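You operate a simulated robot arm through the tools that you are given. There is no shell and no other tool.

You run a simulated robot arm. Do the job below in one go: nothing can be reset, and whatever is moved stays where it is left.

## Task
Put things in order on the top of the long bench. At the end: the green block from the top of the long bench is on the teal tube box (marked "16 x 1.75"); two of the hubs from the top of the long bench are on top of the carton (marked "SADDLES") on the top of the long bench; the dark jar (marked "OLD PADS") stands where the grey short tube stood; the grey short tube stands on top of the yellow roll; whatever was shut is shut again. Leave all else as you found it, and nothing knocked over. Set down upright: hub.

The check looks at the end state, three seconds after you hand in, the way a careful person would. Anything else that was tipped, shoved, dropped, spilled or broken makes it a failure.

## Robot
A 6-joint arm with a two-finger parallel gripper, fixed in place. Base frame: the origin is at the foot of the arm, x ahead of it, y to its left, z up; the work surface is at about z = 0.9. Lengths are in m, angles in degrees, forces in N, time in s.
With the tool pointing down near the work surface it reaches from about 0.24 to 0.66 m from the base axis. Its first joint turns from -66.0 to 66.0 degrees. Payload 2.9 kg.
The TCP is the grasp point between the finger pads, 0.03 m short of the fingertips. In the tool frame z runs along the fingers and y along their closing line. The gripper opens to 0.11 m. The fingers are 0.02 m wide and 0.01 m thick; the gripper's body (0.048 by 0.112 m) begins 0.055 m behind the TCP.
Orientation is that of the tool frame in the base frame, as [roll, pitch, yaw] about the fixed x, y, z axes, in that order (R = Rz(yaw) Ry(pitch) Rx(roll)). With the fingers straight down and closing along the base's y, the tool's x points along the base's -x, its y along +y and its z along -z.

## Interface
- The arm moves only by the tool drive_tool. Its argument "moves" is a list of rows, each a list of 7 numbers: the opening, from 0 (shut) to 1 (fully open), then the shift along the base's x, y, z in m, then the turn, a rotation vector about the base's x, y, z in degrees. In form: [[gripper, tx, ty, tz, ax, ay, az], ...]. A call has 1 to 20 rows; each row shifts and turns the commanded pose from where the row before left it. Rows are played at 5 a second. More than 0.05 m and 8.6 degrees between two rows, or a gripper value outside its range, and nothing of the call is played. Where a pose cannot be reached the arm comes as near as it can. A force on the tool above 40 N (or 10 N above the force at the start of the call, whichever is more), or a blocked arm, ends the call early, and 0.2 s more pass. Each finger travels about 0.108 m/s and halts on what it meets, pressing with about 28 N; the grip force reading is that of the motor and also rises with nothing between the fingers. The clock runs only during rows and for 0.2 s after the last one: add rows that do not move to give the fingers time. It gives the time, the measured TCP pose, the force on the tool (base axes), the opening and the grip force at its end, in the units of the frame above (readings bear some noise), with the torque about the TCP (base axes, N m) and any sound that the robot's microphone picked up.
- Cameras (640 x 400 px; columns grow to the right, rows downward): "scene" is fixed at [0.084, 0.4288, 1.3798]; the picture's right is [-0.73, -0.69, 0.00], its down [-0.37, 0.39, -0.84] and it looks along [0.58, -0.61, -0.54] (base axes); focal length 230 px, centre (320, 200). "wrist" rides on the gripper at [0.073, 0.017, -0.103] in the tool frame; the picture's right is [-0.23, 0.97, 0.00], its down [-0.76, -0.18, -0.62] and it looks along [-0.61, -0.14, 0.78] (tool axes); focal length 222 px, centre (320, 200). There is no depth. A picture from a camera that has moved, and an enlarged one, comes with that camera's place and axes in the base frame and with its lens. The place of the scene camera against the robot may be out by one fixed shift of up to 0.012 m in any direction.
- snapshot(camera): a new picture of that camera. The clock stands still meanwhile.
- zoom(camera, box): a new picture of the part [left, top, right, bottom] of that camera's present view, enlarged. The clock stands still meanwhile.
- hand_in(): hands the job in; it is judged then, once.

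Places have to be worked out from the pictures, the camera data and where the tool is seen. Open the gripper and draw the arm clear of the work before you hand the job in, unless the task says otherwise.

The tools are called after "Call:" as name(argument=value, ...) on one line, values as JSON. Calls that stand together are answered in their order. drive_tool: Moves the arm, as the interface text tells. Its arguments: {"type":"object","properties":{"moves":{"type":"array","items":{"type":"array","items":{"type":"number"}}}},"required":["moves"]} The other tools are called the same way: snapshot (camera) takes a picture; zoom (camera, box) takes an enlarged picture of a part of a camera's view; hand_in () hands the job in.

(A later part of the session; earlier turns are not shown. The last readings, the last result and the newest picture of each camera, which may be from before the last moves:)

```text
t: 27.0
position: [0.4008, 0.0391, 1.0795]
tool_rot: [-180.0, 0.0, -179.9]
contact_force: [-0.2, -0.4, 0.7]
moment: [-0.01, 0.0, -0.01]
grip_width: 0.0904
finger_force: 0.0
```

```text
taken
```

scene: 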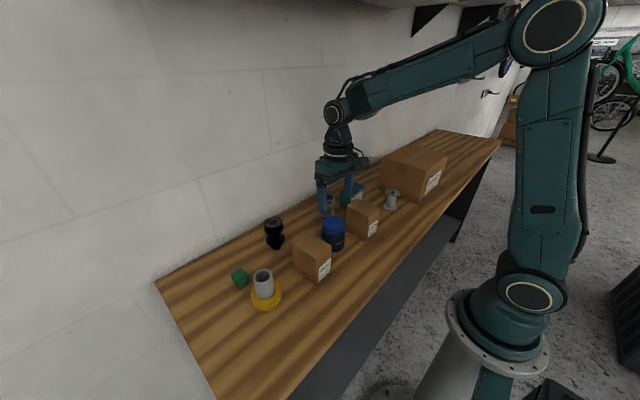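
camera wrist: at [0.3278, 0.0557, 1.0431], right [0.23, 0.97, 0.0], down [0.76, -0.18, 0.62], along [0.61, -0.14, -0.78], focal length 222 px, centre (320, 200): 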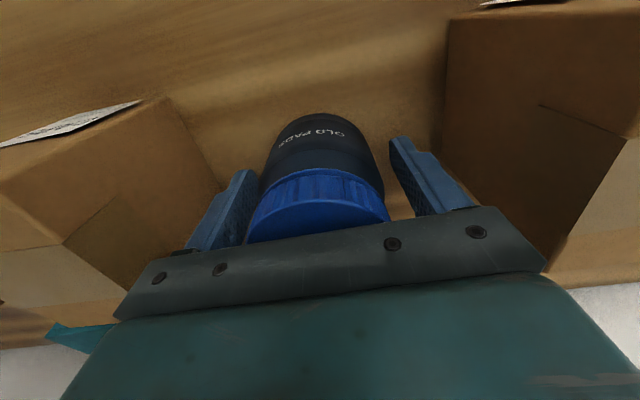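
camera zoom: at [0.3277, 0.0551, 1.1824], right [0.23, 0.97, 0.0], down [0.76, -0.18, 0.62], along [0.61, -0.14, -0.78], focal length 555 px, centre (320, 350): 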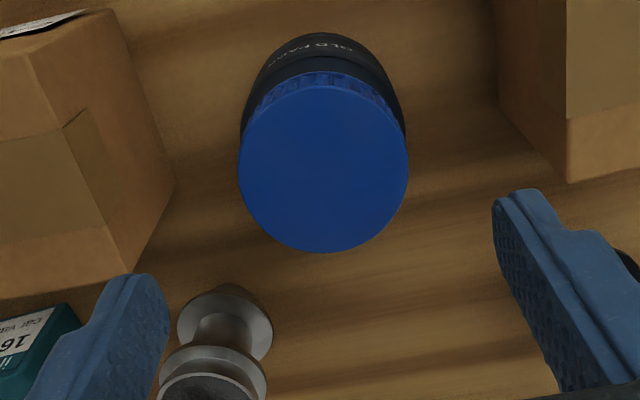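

Jar verified at (0.402,0.039), exactly at the tube's former spot. Next the green block: I move above it (≈(0.481,0.299)) at safe height with opening ≈0.06.

Call:
drive_tool(moves=[[0.82, 0.0134, 0.0433, 0, 0, 0, 0], [0.7, 0.0134, 0.0433, 0, 0, 0, 0], [0.6, 0.0134, 0.0433, 0, 0, 0, 0], [0.55, 0.0134, 0.0433, 0, 0, 0, 0], [0.55, 0.0134, 0.0433, 0, 0, 0, 0], [0.55, 0.0134, 0.0433, 0, 0, 0, 0], [0.55, 0, 0, -0.04, 0, 0, 0], [0.55, 0, 0, 0, 0, 0, 0], [0.55, 0, 0, 0, 0, 0, 0]])

Call:
snapshot(camera="wrist")

Call:
zoom(camera="wrist", box=[240, 60, 400, 200])

Call:
zoom(camera="scene", box=[210, 240, 310, 320])

```text
t: 29.0
position: [0.4809, 0.2987, 1.0393]
tool_rot: [180.0, 0.0, 180.0]
contact_force: [0.3, -0.6, -0.5]
moment: [0.01, 0.02, -0.01]
grip_width: 0.0604
finger_force: 0.0
```

```text
taken
camera wrist: at [0.4082, 0.3156, 1.1432], right [0.23, 0.97, 0.0], down [0.76, -0.18, 0.62], along [0.61, -0.14, -0.78], focal length 222 px, centre (320, 200)
```

wrist: 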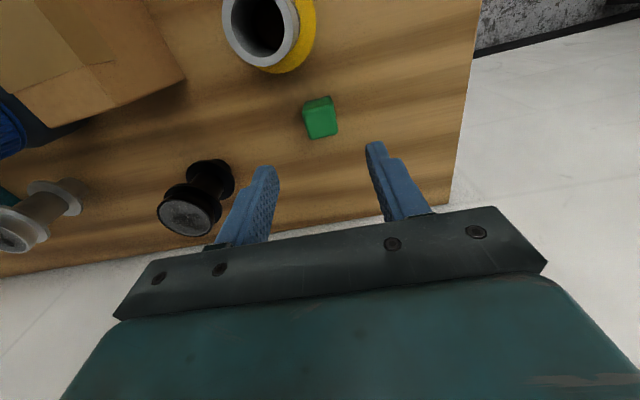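

```text
2.86 times, centred on (320, 130) of wrist
camera zoom: at [0.4082, 0.3156, 1.1432], right [0.23, 0.97, 0.0], down [0.76, -0.18, 0.62], along [0.61, -0.14, -0.78], focal length 635 px, centre (320, 400)
```

zoom: 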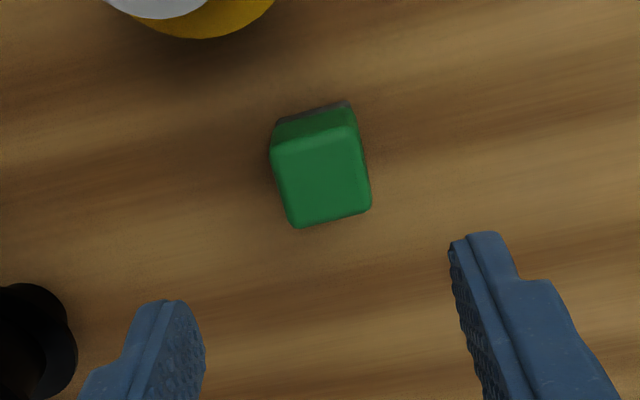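

```text
5.00 times, centred on (260, 280) of scene
camera zoom: at [0.084, 0.4288, 1.3798], right [-0.73, -0.69, 0.0], down [-0.37, 0.39, -0.84], along [0.58, -0.61, -0.54], focal length 1151 px, centre (620, -200)
```

zoom: 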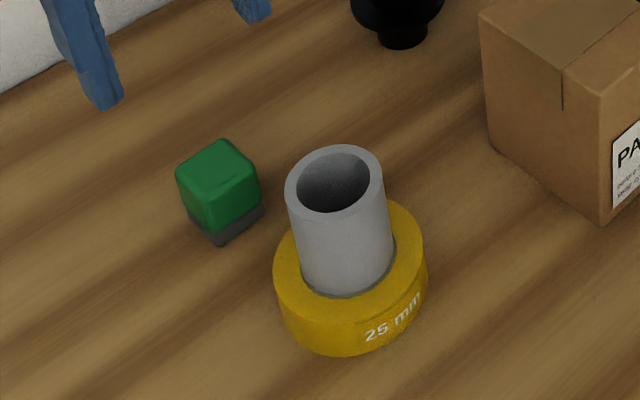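

The green block's top is centred at (0.4806,0.2997), axis-aligned, 0.027 wide; it has a grey underside layer ~1 cm thick. I grip only the green part (TCP z≈0.945) so I can see if the grey layer belongs to it.

Call:
drive_tool(moves=[[0.55, 0, 0.001, -0.04, 0, 0, 0], [0.55, 0, 0, -0.035, 0, 0, 0], [0.55, 0, 0, -0.0193, 0, 0, 0], [0.55, 0, 0, 0, 0, 0, 0], [0.3, 0, 0, 0, 0, 0, 0], [0, 0, 0, 0, 0, 0, 0], [0, 0, 0, 0, 0, 0, 0], [0, 0, 0, 0, 0, 0, 0]])

Call:
zoom(camera="scene", box=[210, 230, 310, 310])

```text
t: 30.8
position: [0.4804, 0.2996, 0.9468]
tool_rot: [-180.0, 0.1, -180.0]
contact_force: [-0.5, -0.3, 0.0]
moment: [-0.03, 0.02, 0.01]
grip_width: 0.0286
finger_force: 28.1
```

```text
5.00 times, centred on (260, 270) of scene
camera zoom: at [0.0841, 0.4288, 1.3798], right [-0.73, -0.69, 0.0], down [-0.37, 0.39, -0.84], along [0.58, -0.61, -0.54], focal length 1151 px, centre (620, -150)
```

zoom: 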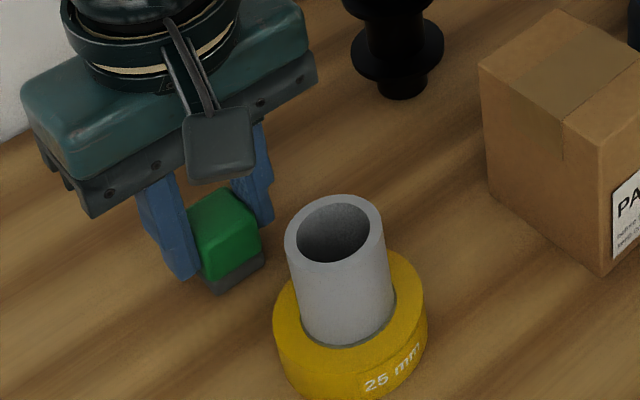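

Gripped at 0.029 m. I lift slowly by 3 cm and look whether the grey layer comes along.

Call:
drive_tool(moves=[[0, 0, 0, 0.01, 0, 0, 0], [0, 0, 0, 0.02, 0, 0, 0], [0, 0, 0, 0.01, 0, 0, 0], [0, 0, 0, 0, 0, 0, 0]])

Call:
zoom(camera="scene", box=[210, 230, 310, 310])

Call:
zoom(camera="wrist", box=[240, 60, 400, 220])

```text
t: 31.8
position: [0.4805, 0.3007, 0.9868]
tool_rot: [-179.9, -0.1, -180.0]
contact_force: [-0.1, 0.1, -0.2]
moment: [0.02, 0.03, -0.01]
grip_width: 0.0286
finger_force: 27.9
```

```text
5.00 times, centred on (260, 270) of scene
camera zoom: at [0.0841, 0.4288, 1.3798], right [-0.73, -0.69, 0.0], down [-0.37, 0.39, -0.84], along [0.58, -0.61, -0.54], focal length 1151 px, centre (620, -150)
```

zoom: 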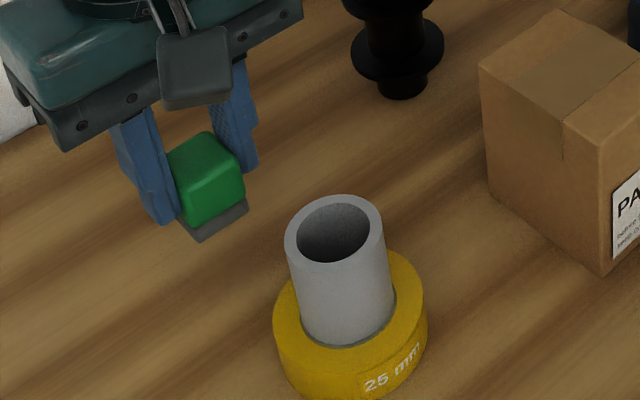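

```text
2.50 times, centred on (320, 140) of wrist
camera zoom: at [0.408, 0.317, 1.0892], right [0.23, 0.97, 0.0], down [0.76, -0.18, 0.62], along [0.61, -0.14, -0.78], focal length 555 px, centre (320, 350)
```

zoom: 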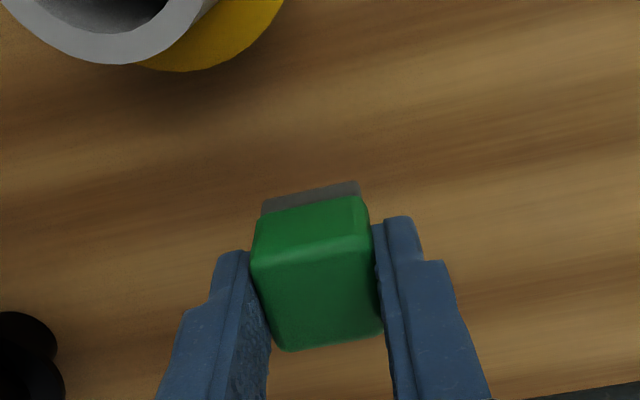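

The grey layer is part of the block (it came up with it). I raise it to a safe height and carry it over the hubs to above the teal box at ≈(0.506,-0.182).

Call:
drive_tool(moves=[[0, 0, 0, 0.04, 0, 0, 0], [0, 0, 0, 0.04, 0, 0, 0], [0, 0, 0, 0.025, 0, 0, 0], [0, 0.0023, -0.0439, 0, 0, 0, 0], [0, 0.0023, -0.0439, 0, 0, 0, 0], [0, 0.0023, -0.0439, 0, 0, 0, 0], [0, 0.0023, -0.0439, 0, 0, 0, 0], [0, 0.0023, -0.0439, 0, 0, 0, 0], [0, 0.0023, -0.0439, 0, 0, 0, 0], [0, 0.0023, -0.0439, 0, 0, 0, 0], [0, 0.0023, -0.0439, 0, 0, 0, 0], [0, 0.0023, -0.0439, 0, 0, 0, 0], [0, 0.0023, -0.0439, 0, 0, 0, 0], [0, 0.0023, -0.0439, 0, 0, 0, 0], [0, 0, 0, 0, 0, 0, 0], [0, 0, 0, 0, 0, 0, 0]])

Call:
snapshot(camera="wrist")

Call:
zoom(camera="wrist", box=[220, 60, 420, 220])

Call:
snapshot(camera="scene")

```text
t: 35.2
position: [0.506, -0.1849, 1.0924]
tool_rot: [-179.9, 0.0, -180.0]
contact_force: [0.2, -0.2, -0.7]
moment: [-0.01, 0.02, 0.01]
grip_width: 0.0287
finger_force: 28.4
```

```text
taken
camera wrist: at [0.4334, -0.1674, 1.1941], right [0.23, 0.97, 0.0], down [0.76, -0.18, 0.62], along [0.61, -0.14, -0.78], focal length 222 px, centre (320, 200)
```

wrist: 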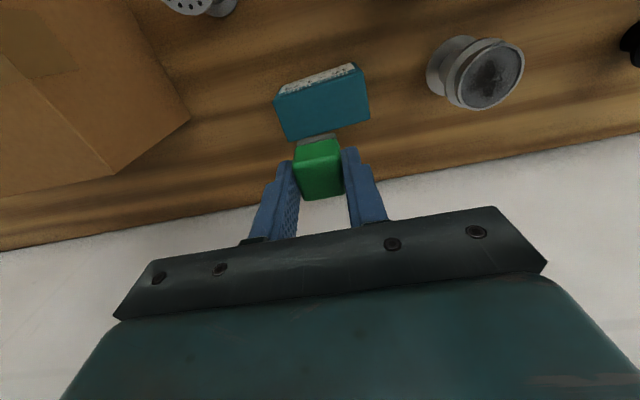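

```text
2.50 times, centred on (320, 140) of wrist
camera zoom: at [0.4334, -0.1674, 1.1941], right [0.23, 0.97, 0.0], down [0.76, -0.18, 0.62], along [0.61, -0.14, -0.78], focal length 555 px, centre (320, 350)
```

zoom: 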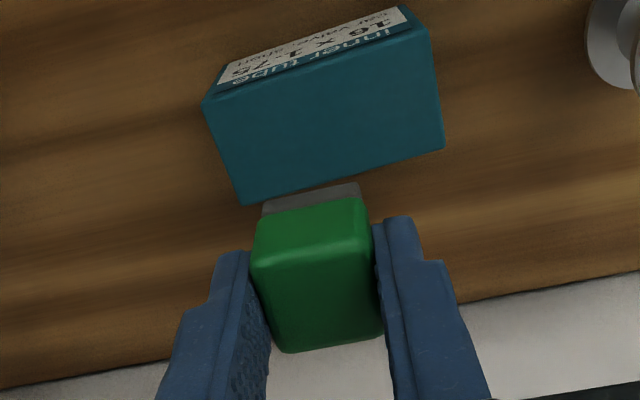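

```text
taken
```

scene: 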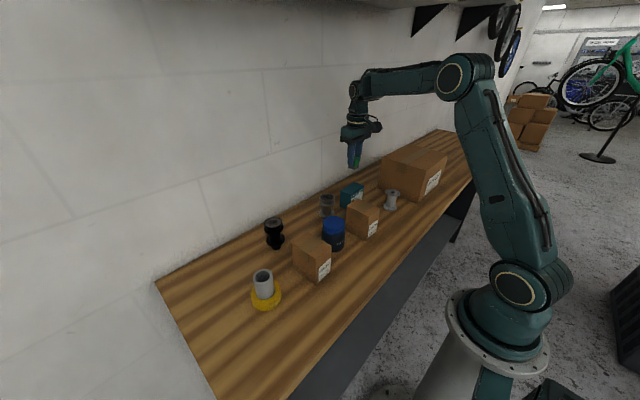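

Teal top corners compute to x 0.480–0.526, y −0.227…−0.136, centre (0.504,−0.181), z≈0.957. I correct by (−2,+4) mm and descend to just above expected contact (TCP≈1.004).

Call:
drive_tool(moves=[[0, -0.002, 0.0037, 0, 0, 0, 0], [0, 0, 0, -0.04, 0, 0, 0], [0, 0, 0, -0.03, 0, 0, 0], [0, 0, 0, -0.01, 0, 0, 0], [0, 0, 0, -0.002, 0, 0, 0], [0, 0, 0, 0, 0, 0, 0]])

Call:
zoom(camera="wrist", box=[220, 60, 420, 220])

Call:
zoom(camera="scene", box=[310, 150, 410, 220])

```text
t: 36.6
position: [0.5053, -0.1794, 1.0113]
tool_rot: [-179.9, 0.4, -179.9]
contact_force: [-1.0, 0.6, 23.8]
moment: [0.03, -0.05, 0.0]
grip_width: 0.0288
finger_force: 29.0
```

```text
2.50 times, centred on (320, 140) of wrist
camera zoom: at [0.432, -0.1627, 1.1131], right [0.23, 0.97, 0.0], down [0.76, -0.18, 0.63], along [0.61, -0.14, -0.78], focal length 555 px, centre (320, 350)
```

zoom: 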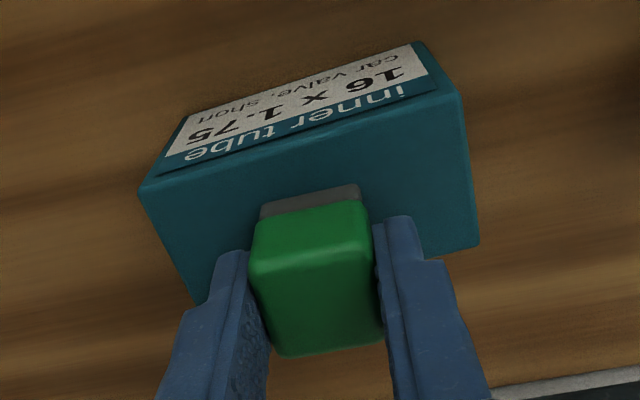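

```text
5.71 times, centred on (360, 185) of scene
camera zoom: at [0.0837, 0.429, 1.3797], right [-0.73, -0.69, 0.0], down [-0.37, 0.39, -0.84], along [0.58, -0.61, -0.54], focal length 1315 px, centre (91, 286)
```

zoom: 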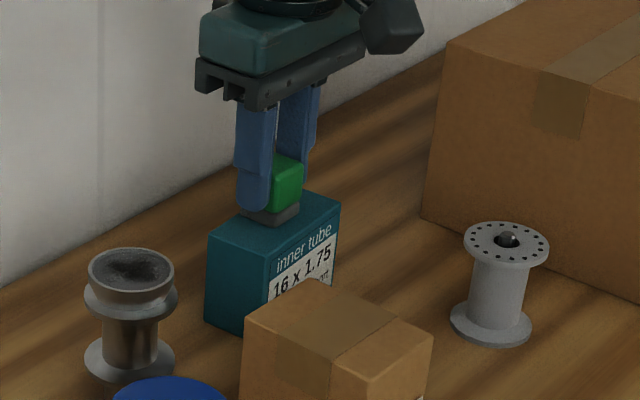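

The block has already met the teal box (≈24 N), so the box top is slightly higher than computed (~0.963). I ease up ~1 mm, check the force, then release.

Call:
drive_tool(moves=[[0, 0, 0, 0.001, 0, 0, 0], [0, 0, 0, 0, 0, 0, 0]])

```text
t: 37.2
position: [0.5046, -0.1792, 1.0098]
tool_rot: [-180.0, 0.2, -179.9]
contact_force: [5.9, -0.1, 20.9]
moment: [0.0, -0.34, 0.01]
grip_width: 0.0289
finger_force: 28.0
```

Force is still ~21 N with some lateral load, so I ease up another 1.5 mm.

Call:
drive_tool(moves=[[0, 0, 0, 0.001, 0, 0, 0], [0, 0, 0, 0.0005, 0, 0, 0], [0, 0, 0, 0, 0, 0, 0]])

Call:
zoom(camera="scene", box=[320, 170, 380, 220])

```text
t: 38.0
position: [0.5043, -0.1781, 1.012]
tool_rot: [180.0, -0.2, -179.9]
contact_force: [2.5, -1.2, 9.7]
moment: [-0.05, -0.27, -0.04]
grip_width: 0.0289
finger_force: 27.9
```

```text
8.00 times, centred on (350, 195) of scene
camera zoom: at [0.084, 0.4288, 1.3798], right [-0.73, -0.69, 0.0], down [-0.37, 0.39, -0.84], along [0.58, -0.61, -0.54], focal length 1841 px, centre (80, 240)
```

zoom: 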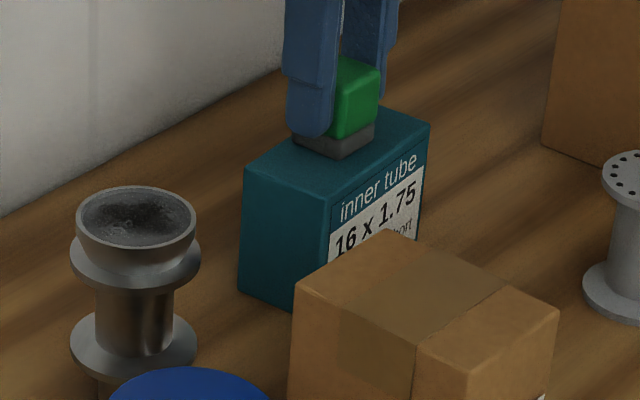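

Force is down to ~10 N with the block flush on the teal box. I open the fingers modestly and check.

Call:
drive_tool(moves=[[0.3, 0, 0, 0, 0, 0, 0], [0.45, 0, 0, 0, 0, 0, 0], [0.55, 0, 0, 0, 0, 0, 0], [0.55, 0, 0, 0, 0, 0, 0]])

Call:
zoom(camera="scene", box=[320, 170, 380, 220])

Call:
zoom(camera="wrist", box=[220, 60, 420, 220])

```text
t: 39.0
position: [0.503, -0.1788, 1.0116]
tool_rot: [-180.0, 0.1, -179.9]
contact_force: [0.2, -0.2, 0.6]
moment: [-0.01, 0.02, 0.03]
grip_width: 0.0605
finger_force: 0.1
```

```text
8.00 times, centred on (350, 195) of scene
camera zoom: at [0.084, 0.4288, 1.3798], right [-0.73, -0.69, 0.0], down [-0.37, 0.39, -0.84], along [0.58, -0.61, -0.54], focal length 1841 px, centre (80, 240)
```

zoom: 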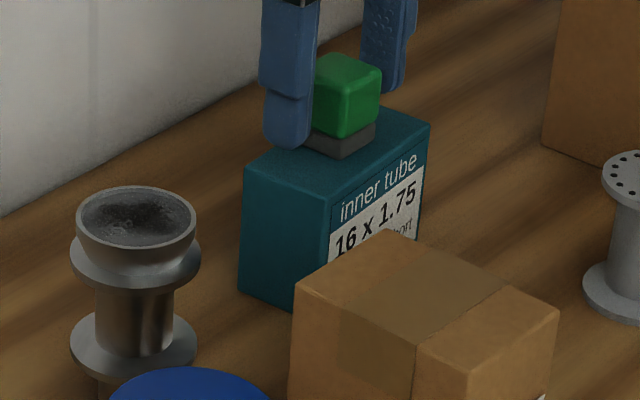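

```text
2.50 times, centred on (320, 140) of wrist
camera zoom: at [0.4314, -0.1627, 1.1141], right [0.23, 0.97, 0.0], down [0.76, -0.18, 0.62], along [0.61, -0.14, -0.78], focal length 555 px, centre (320, 350)
```

zoom: 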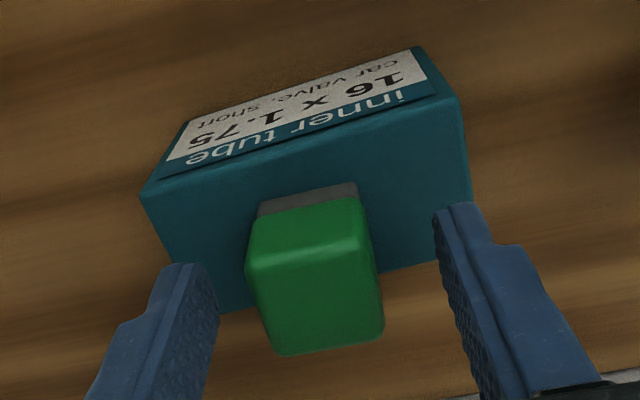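

The block sits flush on the teal box. I rise clear and go over the silver hub (≈(0.378,−0.260)) to check alignment.

Call:
drive_tool(moves=[[0.55, 0, 0, 0.02, 0, 0, 0], [0.55, 0, 0, 0.04, 0, 0, 0], [0.55, 0, 0, 0.04, 0, 0, 0], [0.8, -0.0313, -0.0203, 0, 0, 0, 0], [0.8, -0.0313, -0.0203, 0, 0, 0, 0], [0.8, -0.0313, -0.0203, 0, 0, 0, 0], [0.8, -0.0313, -0.0203, 0, 0, 0, 0], [0.8, 0, 0, -0.04, 0, 0, 0], [0.8, 0, 0, -0.02, 0, 0, 0], [0.8, 0, 0, 0, 0, 0, 0], [0.8, 0, 0, 0, 0, 0, 0]])

Call:
snapshot(camera="wrist")

Call:
zoom(camera="wrist", box=[220, 60, 420, 220])

Call:
snapshot(camera="scene")

```text
t: 41.4
position: [0.378, -0.259, 1.0522]
tool_rot: [-180.0, 0.0, 180.0]
contact_force: [-0.9, 0.2, -0.8]
moment: [0.02, 0.01, 0.03]
grip_width: 0.0883
finger_force: 0.1
```

```text
taken
camera wrist: at [0.3056, -0.243, 1.1545], right [0.23, 0.97, 0.0], down [0.76, -0.18, 0.62], along [0.61, -0.14, -0.78], focal length 222 px, centre (320, 200)
```

wrist: 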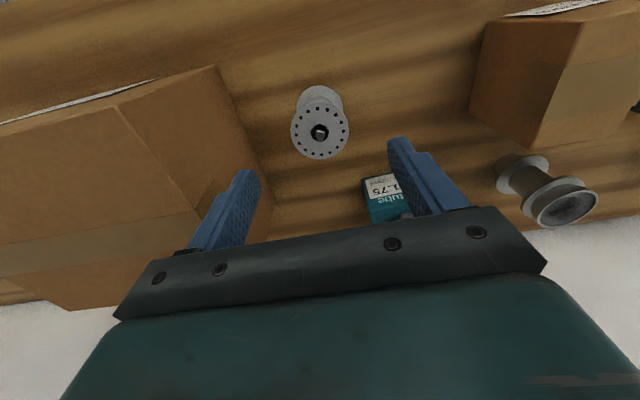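

```text
2.50 times, centred on (320, 140) of wrist
camera zoom: at [0.3056, -0.243, 1.1545], right [0.23, 0.97, 0.0], down [0.76, -0.18, 0.62], along [0.61, -0.14, -0.78], focal length 555 px, centre (320, 350)
```

zoom: 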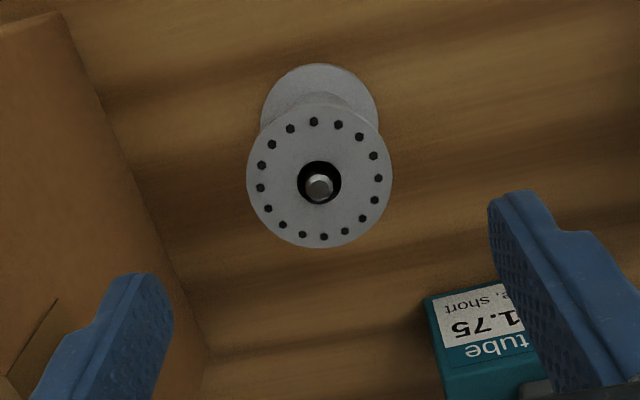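

```text
taken
```

scene: 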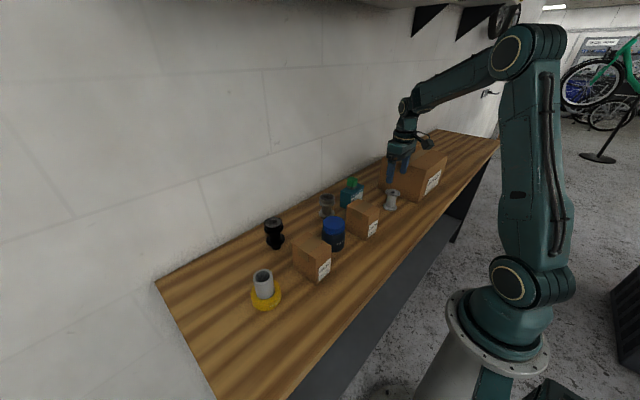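

Silver hub's flange centre is at (0.378,−0.260), 0.051 wide, right between the fingers. I descend to TCP z≈0.938 and close on both flanges.

Call:
drive_tool(moves=[[0.8, 0, -0.0012, -0.04, 0, 0, 0], [0.8, 0, 0, -0.04, 0, 0, 0], [0.8, 0, 0, -0.034, 0, 0, 0], [0.8, 0, 0, 0, 0, 0, 0], [0.5, 0, 0, 0, 0, 0, 0], [0, 0, 0, 0, 0, 0, 0], [0, 0, 0, 0, 0, 0, 0], [0, 0, 0, 0, 0, 0, 0]])

Call:
zoom(camera="wrist", box=[220, 60, 420, 220])

```text
t: 43.2
position: [0.3789, -0.2625, 0.9389]
tool_rot: [180.0, 0.0, -180.0]
contact_force: [-0.3, 0.0, 0.4]
moment: [-0.02, 0.0, 0.01]
grip_width: 0.0503
finger_force: 27.9
```

```text
2.50 times, centred on (320, 140) of wrist
camera zoom: at [0.3062, -0.2449, 1.041], right [0.23, 0.97, 0.0], down [0.76, -0.18, 0.62], along [0.61, -0.14, -0.78], focal length 555 px, centre (320, 350)
```

zoom: 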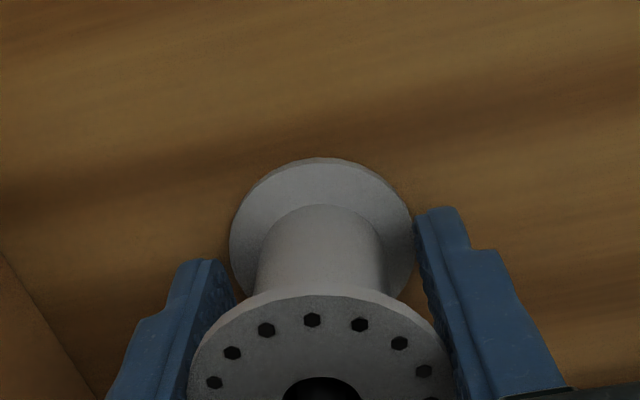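

Gripped at 0.050 m. I lift the hub 0.2 m, well above the SADDLES carton (top ≈1.04), and carry it over the far-side spot (0.44,−0.425).

Call:
drive_tool(moves=[[0, 0, 0, 0.01, 0, 0, 0], [0, 0, 0, 0.03, 0, 0, 0], [0, 0, 0, 0.04, 0, 0, 0], [0, 0, 0, 0.04, 0, 0, 0], [0, 0, 0, 0.04, 0, 0, 0], [0, 0, 0, 0.04, 0, 0, 0], [0, 0, 0, 0, 0, 0, 0], [0, 0.0155, -0.041, 0, 0, 0, 0], [0, 0.0155, -0.041, 0, 0, 0, 0], [0, 0.0155, -0.041, 0, 0, 0, 0], [0, 0.0155, -0.041, 0, 0, 0, 0], [0, 0, 0, 0, 0, 0, 0], [0, 0, 0, 0, 0, 0, 0]])

Call:
snapshot(camera="wrist")

Call:
snapshot(camera="scene")

```text
t: 46.0
position: [0.4398, -0.4252, 1.1374]
tool_rot: [-179.9, -0.2, -180.0]
contact_force: [-0.4, -0.5, -2.3]
moment: [-0.01, 0.0, -0.01]
grip_width: 0.0504
finger_force: 28.4
```

```text
taken
camera wrist: at [0.3673, -0.4084, 1.2405], right [0.23, 0.97, 0.0], down [0.76, -0.18, 0.62], along [0.61, -0.14, -0.78], focal length 222 px, centre (320, 200)
```

wrist: 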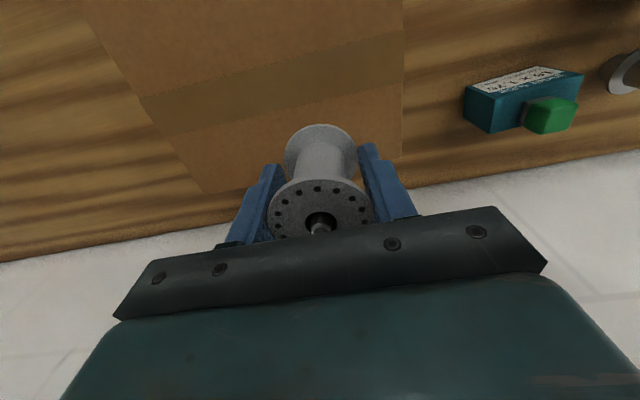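

```text
taken
```

scene: 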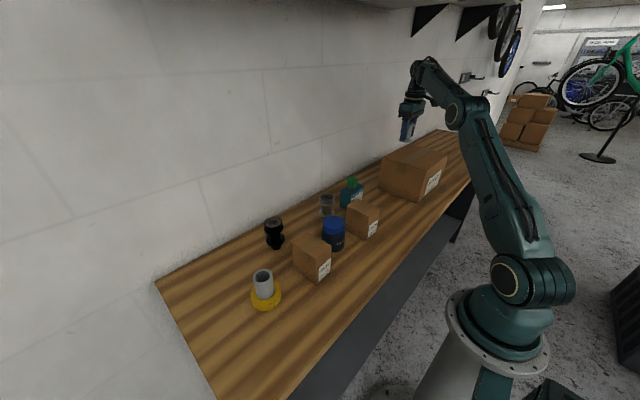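

The carton top's corners agree with my estimate; the hub is well inside. I lower to ~1 cm above expected contact.

Call:
drive_tool(moves=[[0, 0, 0, -0.03, 0, 0, 0], [0, 0, 0, -0.015, 0, 0, 0], [0, 0, 0, -0.004, 0, 0, 0], [0, 0, 0, 0, 0, 0, 0]])

Call:
zoom(camera="scene", box=[370, 100, 460, 210])

```text
t: 47.0
position: [0.4405, -0.4247, 1.089]
tool_rot: [179.9, 0.0, 179.9]
contact_force: [0.0, 0.4, -1.8]
moment: [0.0, 0.0, -0.01]
grip_width: 0.0504
finger_force: 27.9
```

```text
3.64 times, centred on (415, 155) of scene
camera zoom: at [0.0841, 0.4288, 1.3798], right [-0.73, -0.69, 0.0], down [-0.37, 0.39, -0.84], along [0.58, -0.61, -0.54], focal length 837 px, centre (-26, 364)
```

zoom: 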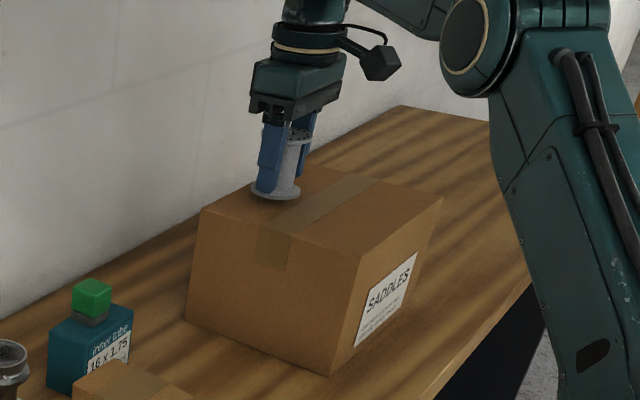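

The hub hovers a little above the carton. I lower in 1.5 mm steps, checking force.

Call:
drive_tool(moves=[[0, 0, 0, -0.0015, 0, 0, 0], [0, 0, 0, -0.0015, 0, 0, 0], [0, 0, 0, -0.0015, 0, 0, 0], [0, 0, 0, 0, 0, 0, 0]])

```text
t: 48.0
position: [0.4413, -0.4259, 1.0848]
tool_rot: [180.0, 0.1, -179.9]
contact_force: [0.4, -0.1, -1.2]
moment: [0.02, 0.01, 0.01]
grip_width: 0.0504
finger_force: 28.0
```

No contact yet at 1.085; I continue in 1 mm steps.

Call:
drive_tool(moves=[[0, 0, 0, -0.001, 0, 0, 0], [0, 0, 0, -0.001, 0, 0, 0], [0, 0, 0, -0.001, 0, 0, 0], [0, 0, 0, 0, 0, 0, 0]])

```text
t: 49.0
position: [0.4409, -0.4251, 1.0791]
tool_rot: [-180.0, 0.1, 180.0]
contact_force: [0.6, -0.3, -1.5]
moment: [-0.02, 0.04, 0.02]
grip_width: 0.0505
finger_force: 27.7
```

Still no contact; I continue with 1 mm steps.

Call:
drive_tool(moves=[[0, 0, 0, -0.001, 0, 0, 0], [0, 0, 0, -0.001, 0, 0, 0], [0, 0, 0, 0, 0, 0, 0]])

```text
t: 49.8
position: [0.4405, -0.4242, 1.0797]
tool_rot: [179.9, 0.0, -180.0]
contact_force: [1.0, 0.5, -2.6]
moment: [0.0, 0.04, -0.02]
grip_width: 0.0502
finger_force: 28.4
```

Call:
drive_tool(moves=[[0, 0, 0, -0.001, 0, 0, 0], [0, 0, 0, -0.001, 0, 0, 0], [0, 0, 0, 0, 0, 0, 0]])

Call:
zoom(camera="scene", box=[420, 120, 460, 160])

Call:
zoom(camera="scene", box=[425, 125, 475, 165])

Call:
zoom(camera="wrist", box=[220, 60, 420, 220])

```text
t: 50.6
position: [0.4418, -0.4231, 1.0778]
tool_rot: [-180.0, 0.1, 180.0]
contact_force: [-1.6, 0.4, 4.1]
moment: [-0.17, 0.03, -0.03]
grip_width: 0.0504
finger_force: 28.3
```

```text
10.00 times, centred on (440, 140) of scene
camera zoom: at [0.084, 0.4289, 1.3798], right [-0.73, -0.69, 0.0], down [-0.37, 0.39, -0.84], along [0.58, -0.61, -0.54], focal length 2301 px, centre (-880, 800)
```

zoom: 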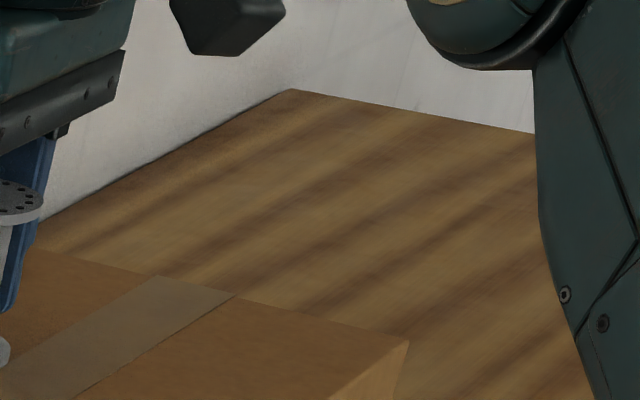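

```text
10.00 times, centred on (450, 145) of scene
camera zoom: at [0.084, 0.4289, 1.3798], right [-0.73, -0.69, 0.0], down [-0.37, 0.39, -0.84], along [0.58, -0.61, -0.54], focal length 2301 px, centre (-980, 750)
```

zoom: 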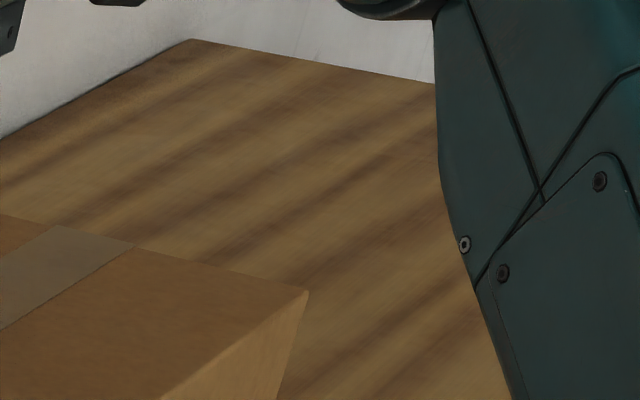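

```text
2.50 times, centred on (320, 140) of wrist
camera zoom: at [0.3684, -0.4088, 1.1805], right [0.23, 0.97, 0.0], down [0.76, -0.18, 0.62], along [0.61, -0.14, -0.78], focal length 555 px, centre (320, 350)
```

zoom: 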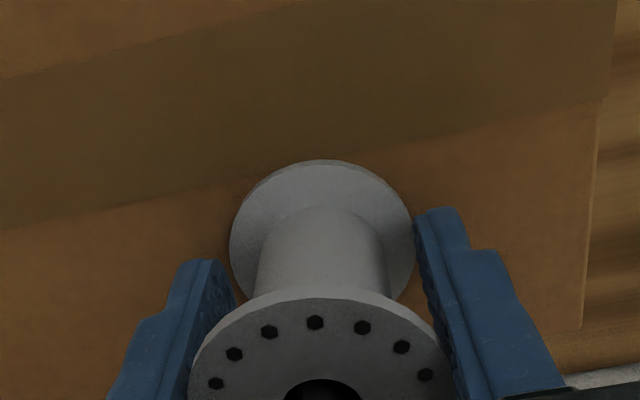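

Contact is starting (force flipped to +4 N). I release here by opening to ~0.07 m and view.

Call:
drive_tool(moves=[[0, 0, 0, -0.0004, 0, 0, 0], [0.5, 0, 0, 0, 0, 0, 0], [0.6, 0, 0, 0, 0, 0, 0], [0.68, 0, 0, 0, 0, 0, 0], [0.68, 0, 0, 0, 0, 0, 0]])

Call:
zoom(camera="wrist", box=[220, 60, 420, 220])

Call:
zoom(camera="scene", box=[370, 110, 460, 210])

```text
t: 51.8
position: [0.4402, -0.4255, 1.0762]
tool_rot: [180.0, -0.1, 180.0]
contact_force: [-0.3, -0.6, 0.2]
moment: [-0.03, 0.01, -0.01]
grip_width: 0.0749
finger_force: 0.0
```

```text
2.50 times, centred on (320, 140) of wrist
camera zoom: at [0.3685, -0.4089, 1.1796], right [0.23, 0.97, 0.0], down [0.76, -0.18, 0.62], along [0.61, -0.14, -0.78], focal length 555 px, centre (320, 350)
```

zoom: 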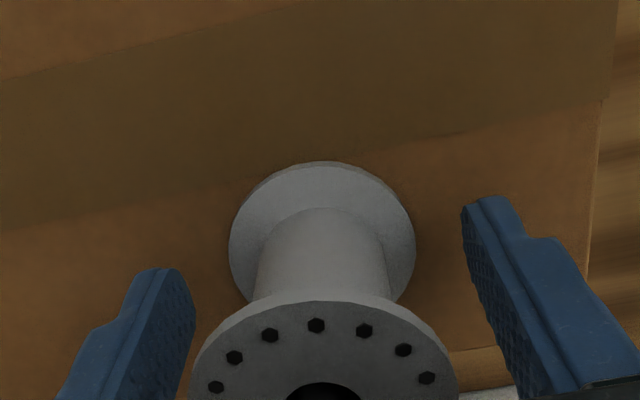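

```text
4.00 times, centred on (415, 160) of scene
camera zoom: at [0.084, 0.4288, 1.3798], right [-0.73, -0.69, 0.0], down [-0.37, 0.39, -0.84], along [0.58, -0.61, -0.54], focal length 921 px, centre (-60, 360)
```

zoom: 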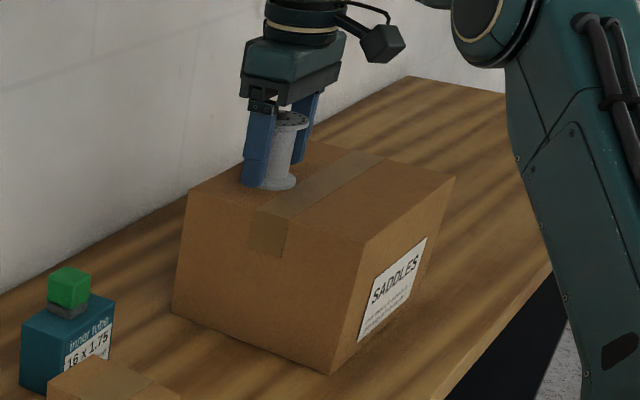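

The silver hub stands upright on the carton. I rise clear and travel over to the grey hub at (0.500,−0.041) for an alignment look.

Call:
drive_tool(moves=[[0.68, 0, 0, 0.02, 0, 0, 0], [0.68, 0, 0, 0.04, 0, 0, 0], [0.68, 0, 0, 0.04, 0, 0, 0], [0.8, 0.0067, 0.0427, 0, 0, 0, 0], [0.8, 0.0067, 0.0427, 0, 0, 0, 0], [0.8, 0.0067, 0.0427, 0, 0, 0, 0], [0.8, 0.0067, 0.0427, 0, 0, 0, 0], [0.8, 0.0067, 0.0427, 0, 0, 0, 0], [0.8, 0.0067, 0.0427, 0, 0, 0, 0], [0.8, 0.0067, 0.0427, 0, 0, 0, 0], [0.8, 0.0067, 0.0427, 0, 0, 0, 0], [0.8, 0.0067, 0.0427, 0, 0, 0, 0], [0.8, 0, 0, -0.04, 0, 0, 0], [0.8, 0, 0, -0.04, 0, 0, 0], [0.8, 0, 0, 0, 0, 0, 0], [0.8, 0, 0, 0, 0, 0, 0]])

Call:
snapshot(camera="wrist")

Call:
zoom(camera="wrist", box=[220, 60, 420, 220])

Call:
snapshot(camera="scene")

```text
t: 55.2
position: [0.4941, -0.037, 1.0917]
tool_rot: [179.9, 0.0, -180.0]
contact_force: [-0.5, 0.6, 0.4]
moment: [0.0, 0.01, -0.01]
grip_width: 0.088
finger_force: 0.1
out of reach, approached as far as the arm can: row 3
```

```text
taken
camera wrist: at [0.4216, -0.0198, 1.1946], right [0.23, 0.97, 0.0], down [0.76, -0.18, 0.62], along [0.61, -0.14, -0.78], focal length 222 px, centre (320, 200)
```

wrist: 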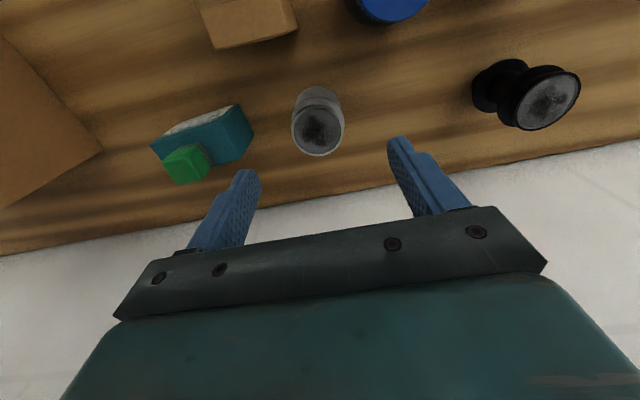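

```text
2.50 times, centred on (320, 140) of wrist
camera zoom: at [0.4216, -0.0198, 1.1946], right [0.23, 0.97, 0.0], down [0.76, -0.18, 0.62], along [0.61, -0.14, -0.78], focal length 555 px, centre (320, 350)
```

zoom: 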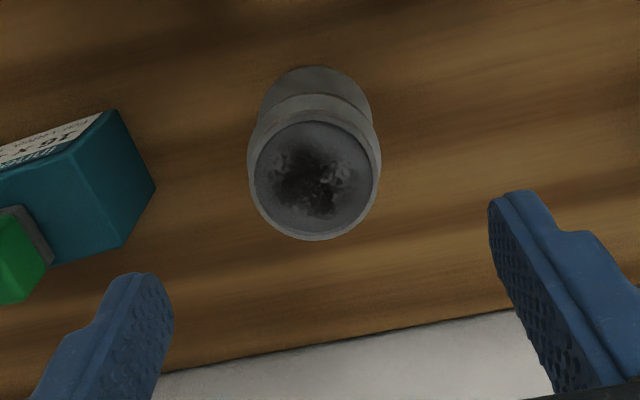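

```text
taken
```

scene: 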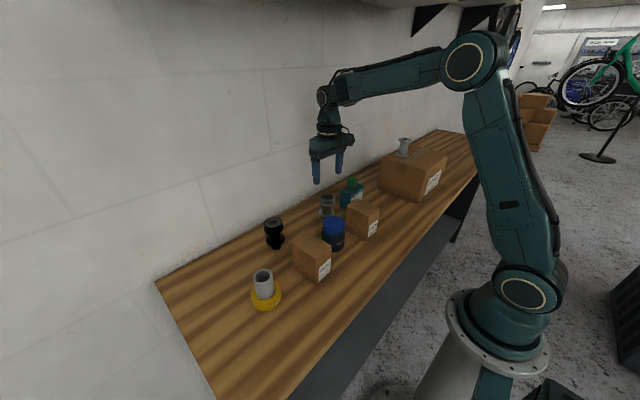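

The cup-top centre is at (0.4995,−0.0405). I shift (+5.5,−3.5) mm and descend in stages to TCP z≈0.947 (tips below the lower flange, palm ≈1 cm above the hub top).

Call:
drive_tool(moves=[[0.8, 0.0054, -0.0035, 0, 0, 0, 0], [0.8, 0, 0, -0.04, 0, 0, 0], [0.8, 0, 0, -0.04, 0, 0, 0], [0.8, 0, 0, -0.04, 0, 0, 0], [0.8, 0, 0, -0.015, 0, 0, 0], [0.8, 0, 0, 0, 0, 0, 0]])

Call:
snapshot(camera="wrist")

Call:
zoom(camera="scene", box=[300, 160, 380, 240])

Call:
zoom(camera="scene", box=[370, 120, 460, 210])

```text
t: 56.6
position: [0.4998, -0.0386, 0.9567]
tool_rot: [-180.0, 0.1, 179.9]
contact_force: [0.2, 0.0, -0.4]
moment: [-0.03, 0.0, -0.06]
grip_width: 0.0882
finger_force: 0.0
```

```text
taken
camera wrist: at [0.4275, -0.0228, 1.0597], right [0.23, 0.97, 0.0], down [0.76, -0.18, 0.62], along [0.61, -0.14, -0.78], focal length 222 px, centre (320, 200)
```

wrist: 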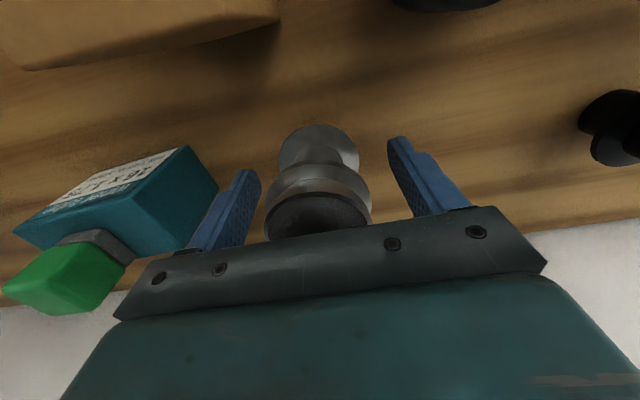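

```text
5.00 times, centred on (340, 200) of scene
camera zoom: at [0.0841, 0.4288, 1.3798], right [-0.73, -0.69, 0.0], down [-0.37, 0.39, -0.84], along [0.58, -0.61, -0.54], focal length 1151 px, centre (220, 200)
```

zoom: 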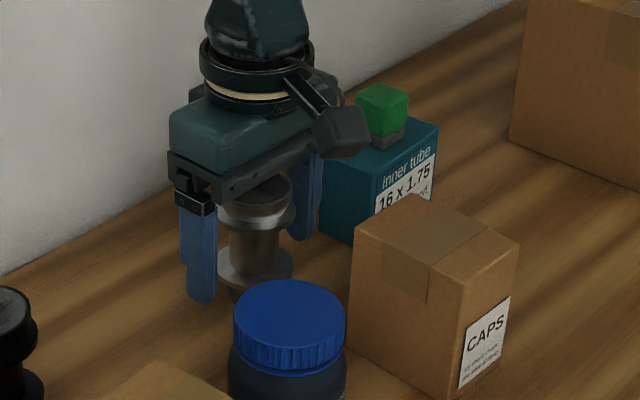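

```text
4.44 times, centred on (415, 165) of scene
camera zoom: at [0.0841, 0.4288, 1.3798], right [-0.73, -0.69, 0.0], down [-0.37, 0.39, -0.84], along [0.58, -0.61, -0.54], focal length 1023 px, centre (-102, 356)
```

zoom: 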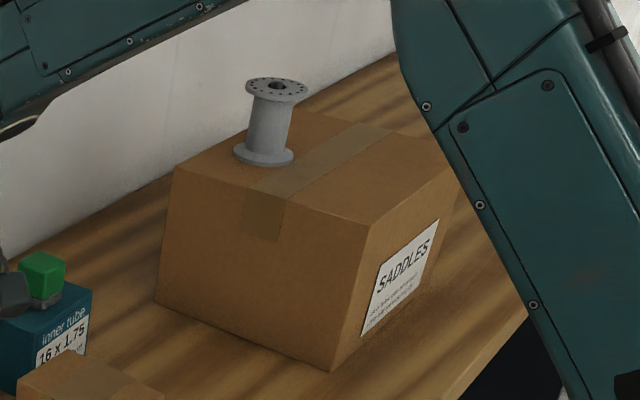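

Silver hub and green block are standing fine, and the grey hub is centred between the fingers. I descend the last 9 mm and close.

Call:
drive_tool(moves=[[0.8, 0, -0.0012, -0.005, 0, 0, 0], [0.8, 0, 0, -0.004, 0, 0, 0], [0.8, 0, 0, 0, 0, 0, 0], [0.55, 0, 0, 0, 0, 0, 0], [0, 0, 0, 0, 0, 0, 0], [0, 0, 0, 0, 0, 0, 0], [0, 0, 0, 0, 0, 0, 0]])

Call:
zoom(camera="wrist", box=[220, 80, 420, 230])

Call:
zoom(camera="scene", box=[310, 180, 370, 230])

```text
t: 58.2
position: [0.5003, -0.0395, 0.9477]
tool_rot: [179.9, 0.0, 180.0]
contact_force: [-0.1, 0.5, -0.6]
moment: [-0.03, 0.02, 0.0]
grip_width: 0.0528
finger_force: 28.2
```

```text
2.67 times, centred on (320, 155) of wrist
camera zoom: at [0.4277, -0.024, 1.051], right [0.23, 0.97, 0.0], down [0.76, -0.18, 0.62], along [0.61, -0.14, -0.78], focal length 592 px, centre (320, 320)
```

zoom: 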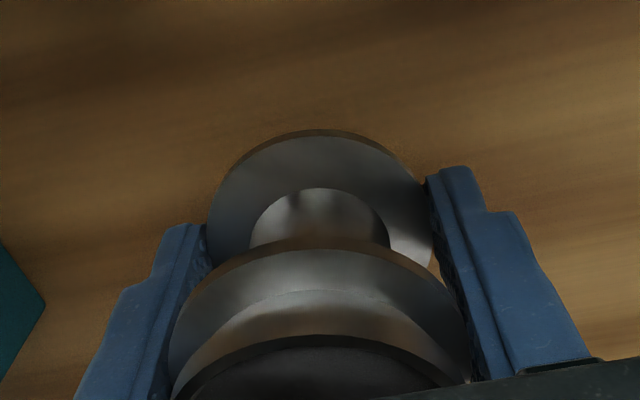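

```text
8.00 times, centred on (340, 205) of scene
camera zoom: at [0.0841, 0.4288, 1.3798], right [-0.73, -0.69, 0.0], down [-0.37, 0.39, -0.84], along [0.58, -0.61, -0.54], focal length 1841 px, centre (160, 160)
```

zoom: 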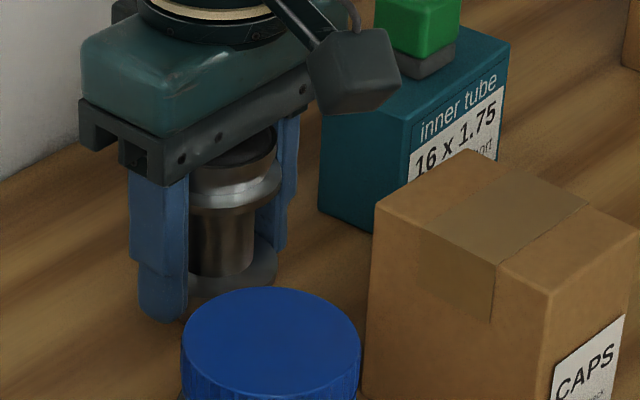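

Gripped on both flanges (0.053 m). I lift slowly and raise to TCP 1.13.

Call:
drive_tool(moves=[[0, 0, 0, 0.005, 0, 0, 0], [0, 0, 0, 0.018, 0, 0, 0], [0, 0, 0, 0.04, 0, 0, 0], [0, 0, 0, 0.04, 0, 0, 0], [0, 0, 0, 0.04, 0, 0, 0], [0, 0, 0, 0.04, 0, 0, 0], [0, 0, 0, 0, 0, 0, 0]])

Call:
zoom(camera="scene", box=[290, 90, 390, 240])

Call:
snapshot(camera="wrist")

```text
t: 59.8
position: [0.5011, -0.0402, 1.1298]
tool_rot: [180.0, 0.0, 180.0]
contact_force: [0.2, -0.1, -2.5]
moment: [0.0, 0.03, 0.04]
grip_width: 0.0527
finger_force: 27.7
```

```text
2.67 times, centred on (340, 165) of scene
camera zoom: at [0.0841, 0.4288, 1.3798], right [-0.73, -0.69, 0.0], down [-0.37, 0.39, -0.84], along [0.58, -0.61, -0.54], focal length 614 px, centre (267, 293)
```

zoom: 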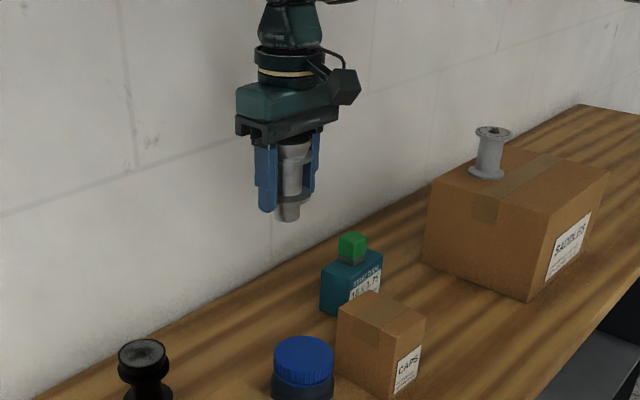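

```text
taken
camera wrist: at [0.4277, -0.0237, 1.2343], right [0.23, 0.97, 0.0], down [0.76, -0.18, 0.62], along [0.61, -0.14, -0.78], focal length 222 px, centre (320, 200)
```

wrist: 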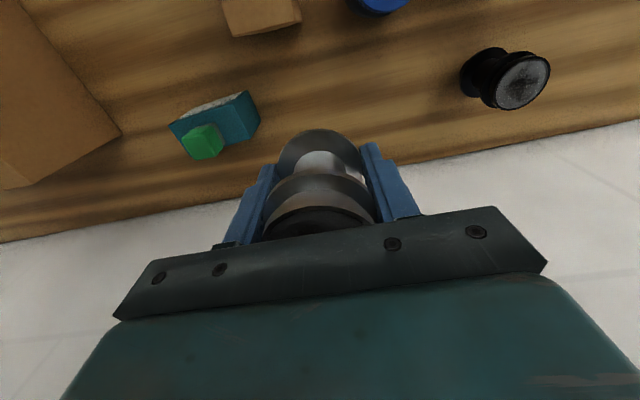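

The grey hub is held upright. I carry it over to the near-side spot on the carton, (0.355,−0.425), at hub-bottom height ≈1.08.

Call:
drive_tool(moves=[[0, -0.0146, -0.0385, 0, 0, 0, 0], [0, -0.0146, -0.0385, 0, 0, 0, 0], [0, -0.0146, -0.0385, 0, 0, 0, 0], [0, -0.0146, -0.0385, 0, 0, 0, 0], [0, -0.0146, -0.0385, 0, 0, 0, 0], [0, -0.0146, -0.0385, 0, 0, 0, 0], [0, -0.0146, -0.0385, 0, 0, 0, 0], [0, -0.0146, -0.0385, 0, 0, 0, 0], [0, -0.0146, -0.0385, 0, 0, 0, 0], [0, -0.0146, -0.0385, 0, 0, 0, 0], [0, 0, 0, 0, 0, 0, 0], [0, 0, 0, 0, 0, 0, 0]])

Call:
snapshot(camera="wrist")

Call:
zoom(camera="scene", box=[360, 80, 480, 220])

```text
t: 62.4
position: [0.3539, -0.4253, 1.1324]
tool_rot: [-179.9, 0.0, -179.9]
contact_force: [-0.2, 1.4, -2.9]
moment: [0.01, -0.01, -0.01]
grip_width: 0.0527
finger_force: 28.7
```

```text
taken
camera wrist: at [0.2821, -0.4091, 1.2346], right [0.23, 0.97, 0.0], down [0.76, -0.18, 0.62], along [0.61, -0.14, -0.78], focal length 222 px, centre (320, 200)
```

wrist: 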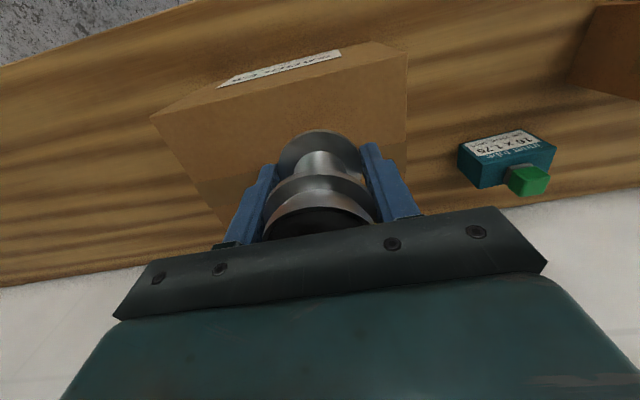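

```text
2.86 times, centred on (420, 150) of scene
camera zoom: at [0.0841, 0.4288, 1.3798], right [-0.73, -0.69, 0.0], down [-0.37, 0.39, -0.84], along [0.58, -0.61, -0.54], focal length 658 px, centre (34, 343)
```

zoom: 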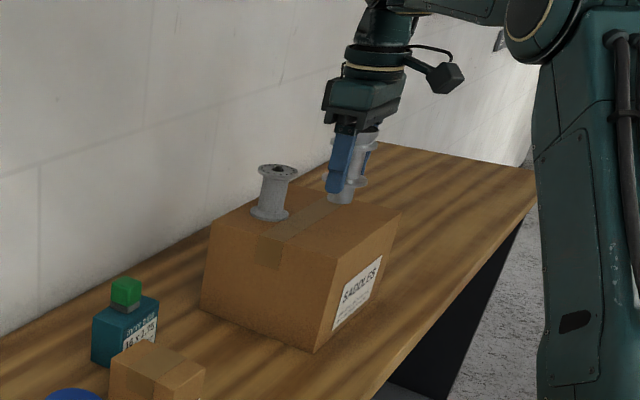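

The hub hangs over the front half of the carton, clear of the silver hub. I lower to a few mm above expected contact (TCP≈1.0856).

Call:
drive_tool(moves=[[0, 0.001, 0, -0.025, 0, 0, 0], [0, 0, 0, -0.012, 0, 0, 0], [0, 0, 0, -0.003, 0, 0, 0], [0, 0, 0, 0, 0, 0, 0]])

Call:
drive_tool(moves=[[0, 0, 0, -0.001, 0, 0, 0], [0, 0, 0, -0.001, 0, 0, 0], [0, 0, 0, 0, 0, 0, 0]])

```text
t: 63.4
position: [0.3554, -0.4248, 1.0915]
tool_rot: [180.0, -0.1, -179.9]
contact_force: [-0.1, 0.5, -2.3]
moment: [-0.03, -0.01, -0.01]
grip_width: 0.0525
finger_force: 28.0
```

```text
t: 64.2
position: [0.3552, -0.4252, 1.0895]
tool_rot: [-179.9, 0.0, 179.9]
contact_force: [-0.9, 0.3, -3.1]
moment: [-0.01, 0.02, 0.0]
grip_width: 0.0527
finger_force: 27.7
```

No contact at 1.0895; I continue in 1 mm steps.

Call:
drive_tool(moves=[[0, 0, 0, -0.001, 0, 0, 0], [0, 0, 0, -0.001, 0, 0, 0], [0, 0, 0, 0, 0, 0, 0]])

Call:
zoom(camera="scene", box=[400, 110, 460, 170])

```text
t: 65.0
position: [0.3561, -0.4247, 1.09]
tool_rot: [-180.0, 0.1, -179.9]
contact_force: [-1.3, 0.1, 1.1]
moment: [0.07, 0.06, 0.0]
grip_width: 0.0526
finger_force: 27.7
```

```text
6.67 times, centred on (430, 140) of scene
camera zoom: at [0.084, 0.4288, 1.3798], right [-0.73, -0.69, 0.0], down [-0.37, 0.39, -0.84], along [0.58, -0.61, -0.54], focal length 1534 px, centre (-413, 600)
```

zoom: 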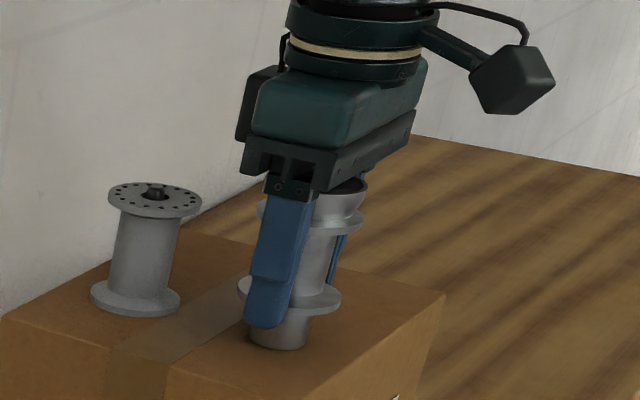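

Contact is just beginning (force changed by ~+4 N). One more small step for firm seating.

Call:
drive_tool(moves=[[0, 0, 0, -0.0006, 0, 0, 0], [0, 0, 0, 0, 0, 0, 0]])

```text
t: 65.6
position: [0.355, -0.4248, 1.088]
tool_rot: [-179.9, 0.1, -180.0]
contact_force: [-1.0, 2.4, 7.7]
moment: [0.24, 0.07, -0.02]
grip_width: 0.0524
finger_force: 27.7
```

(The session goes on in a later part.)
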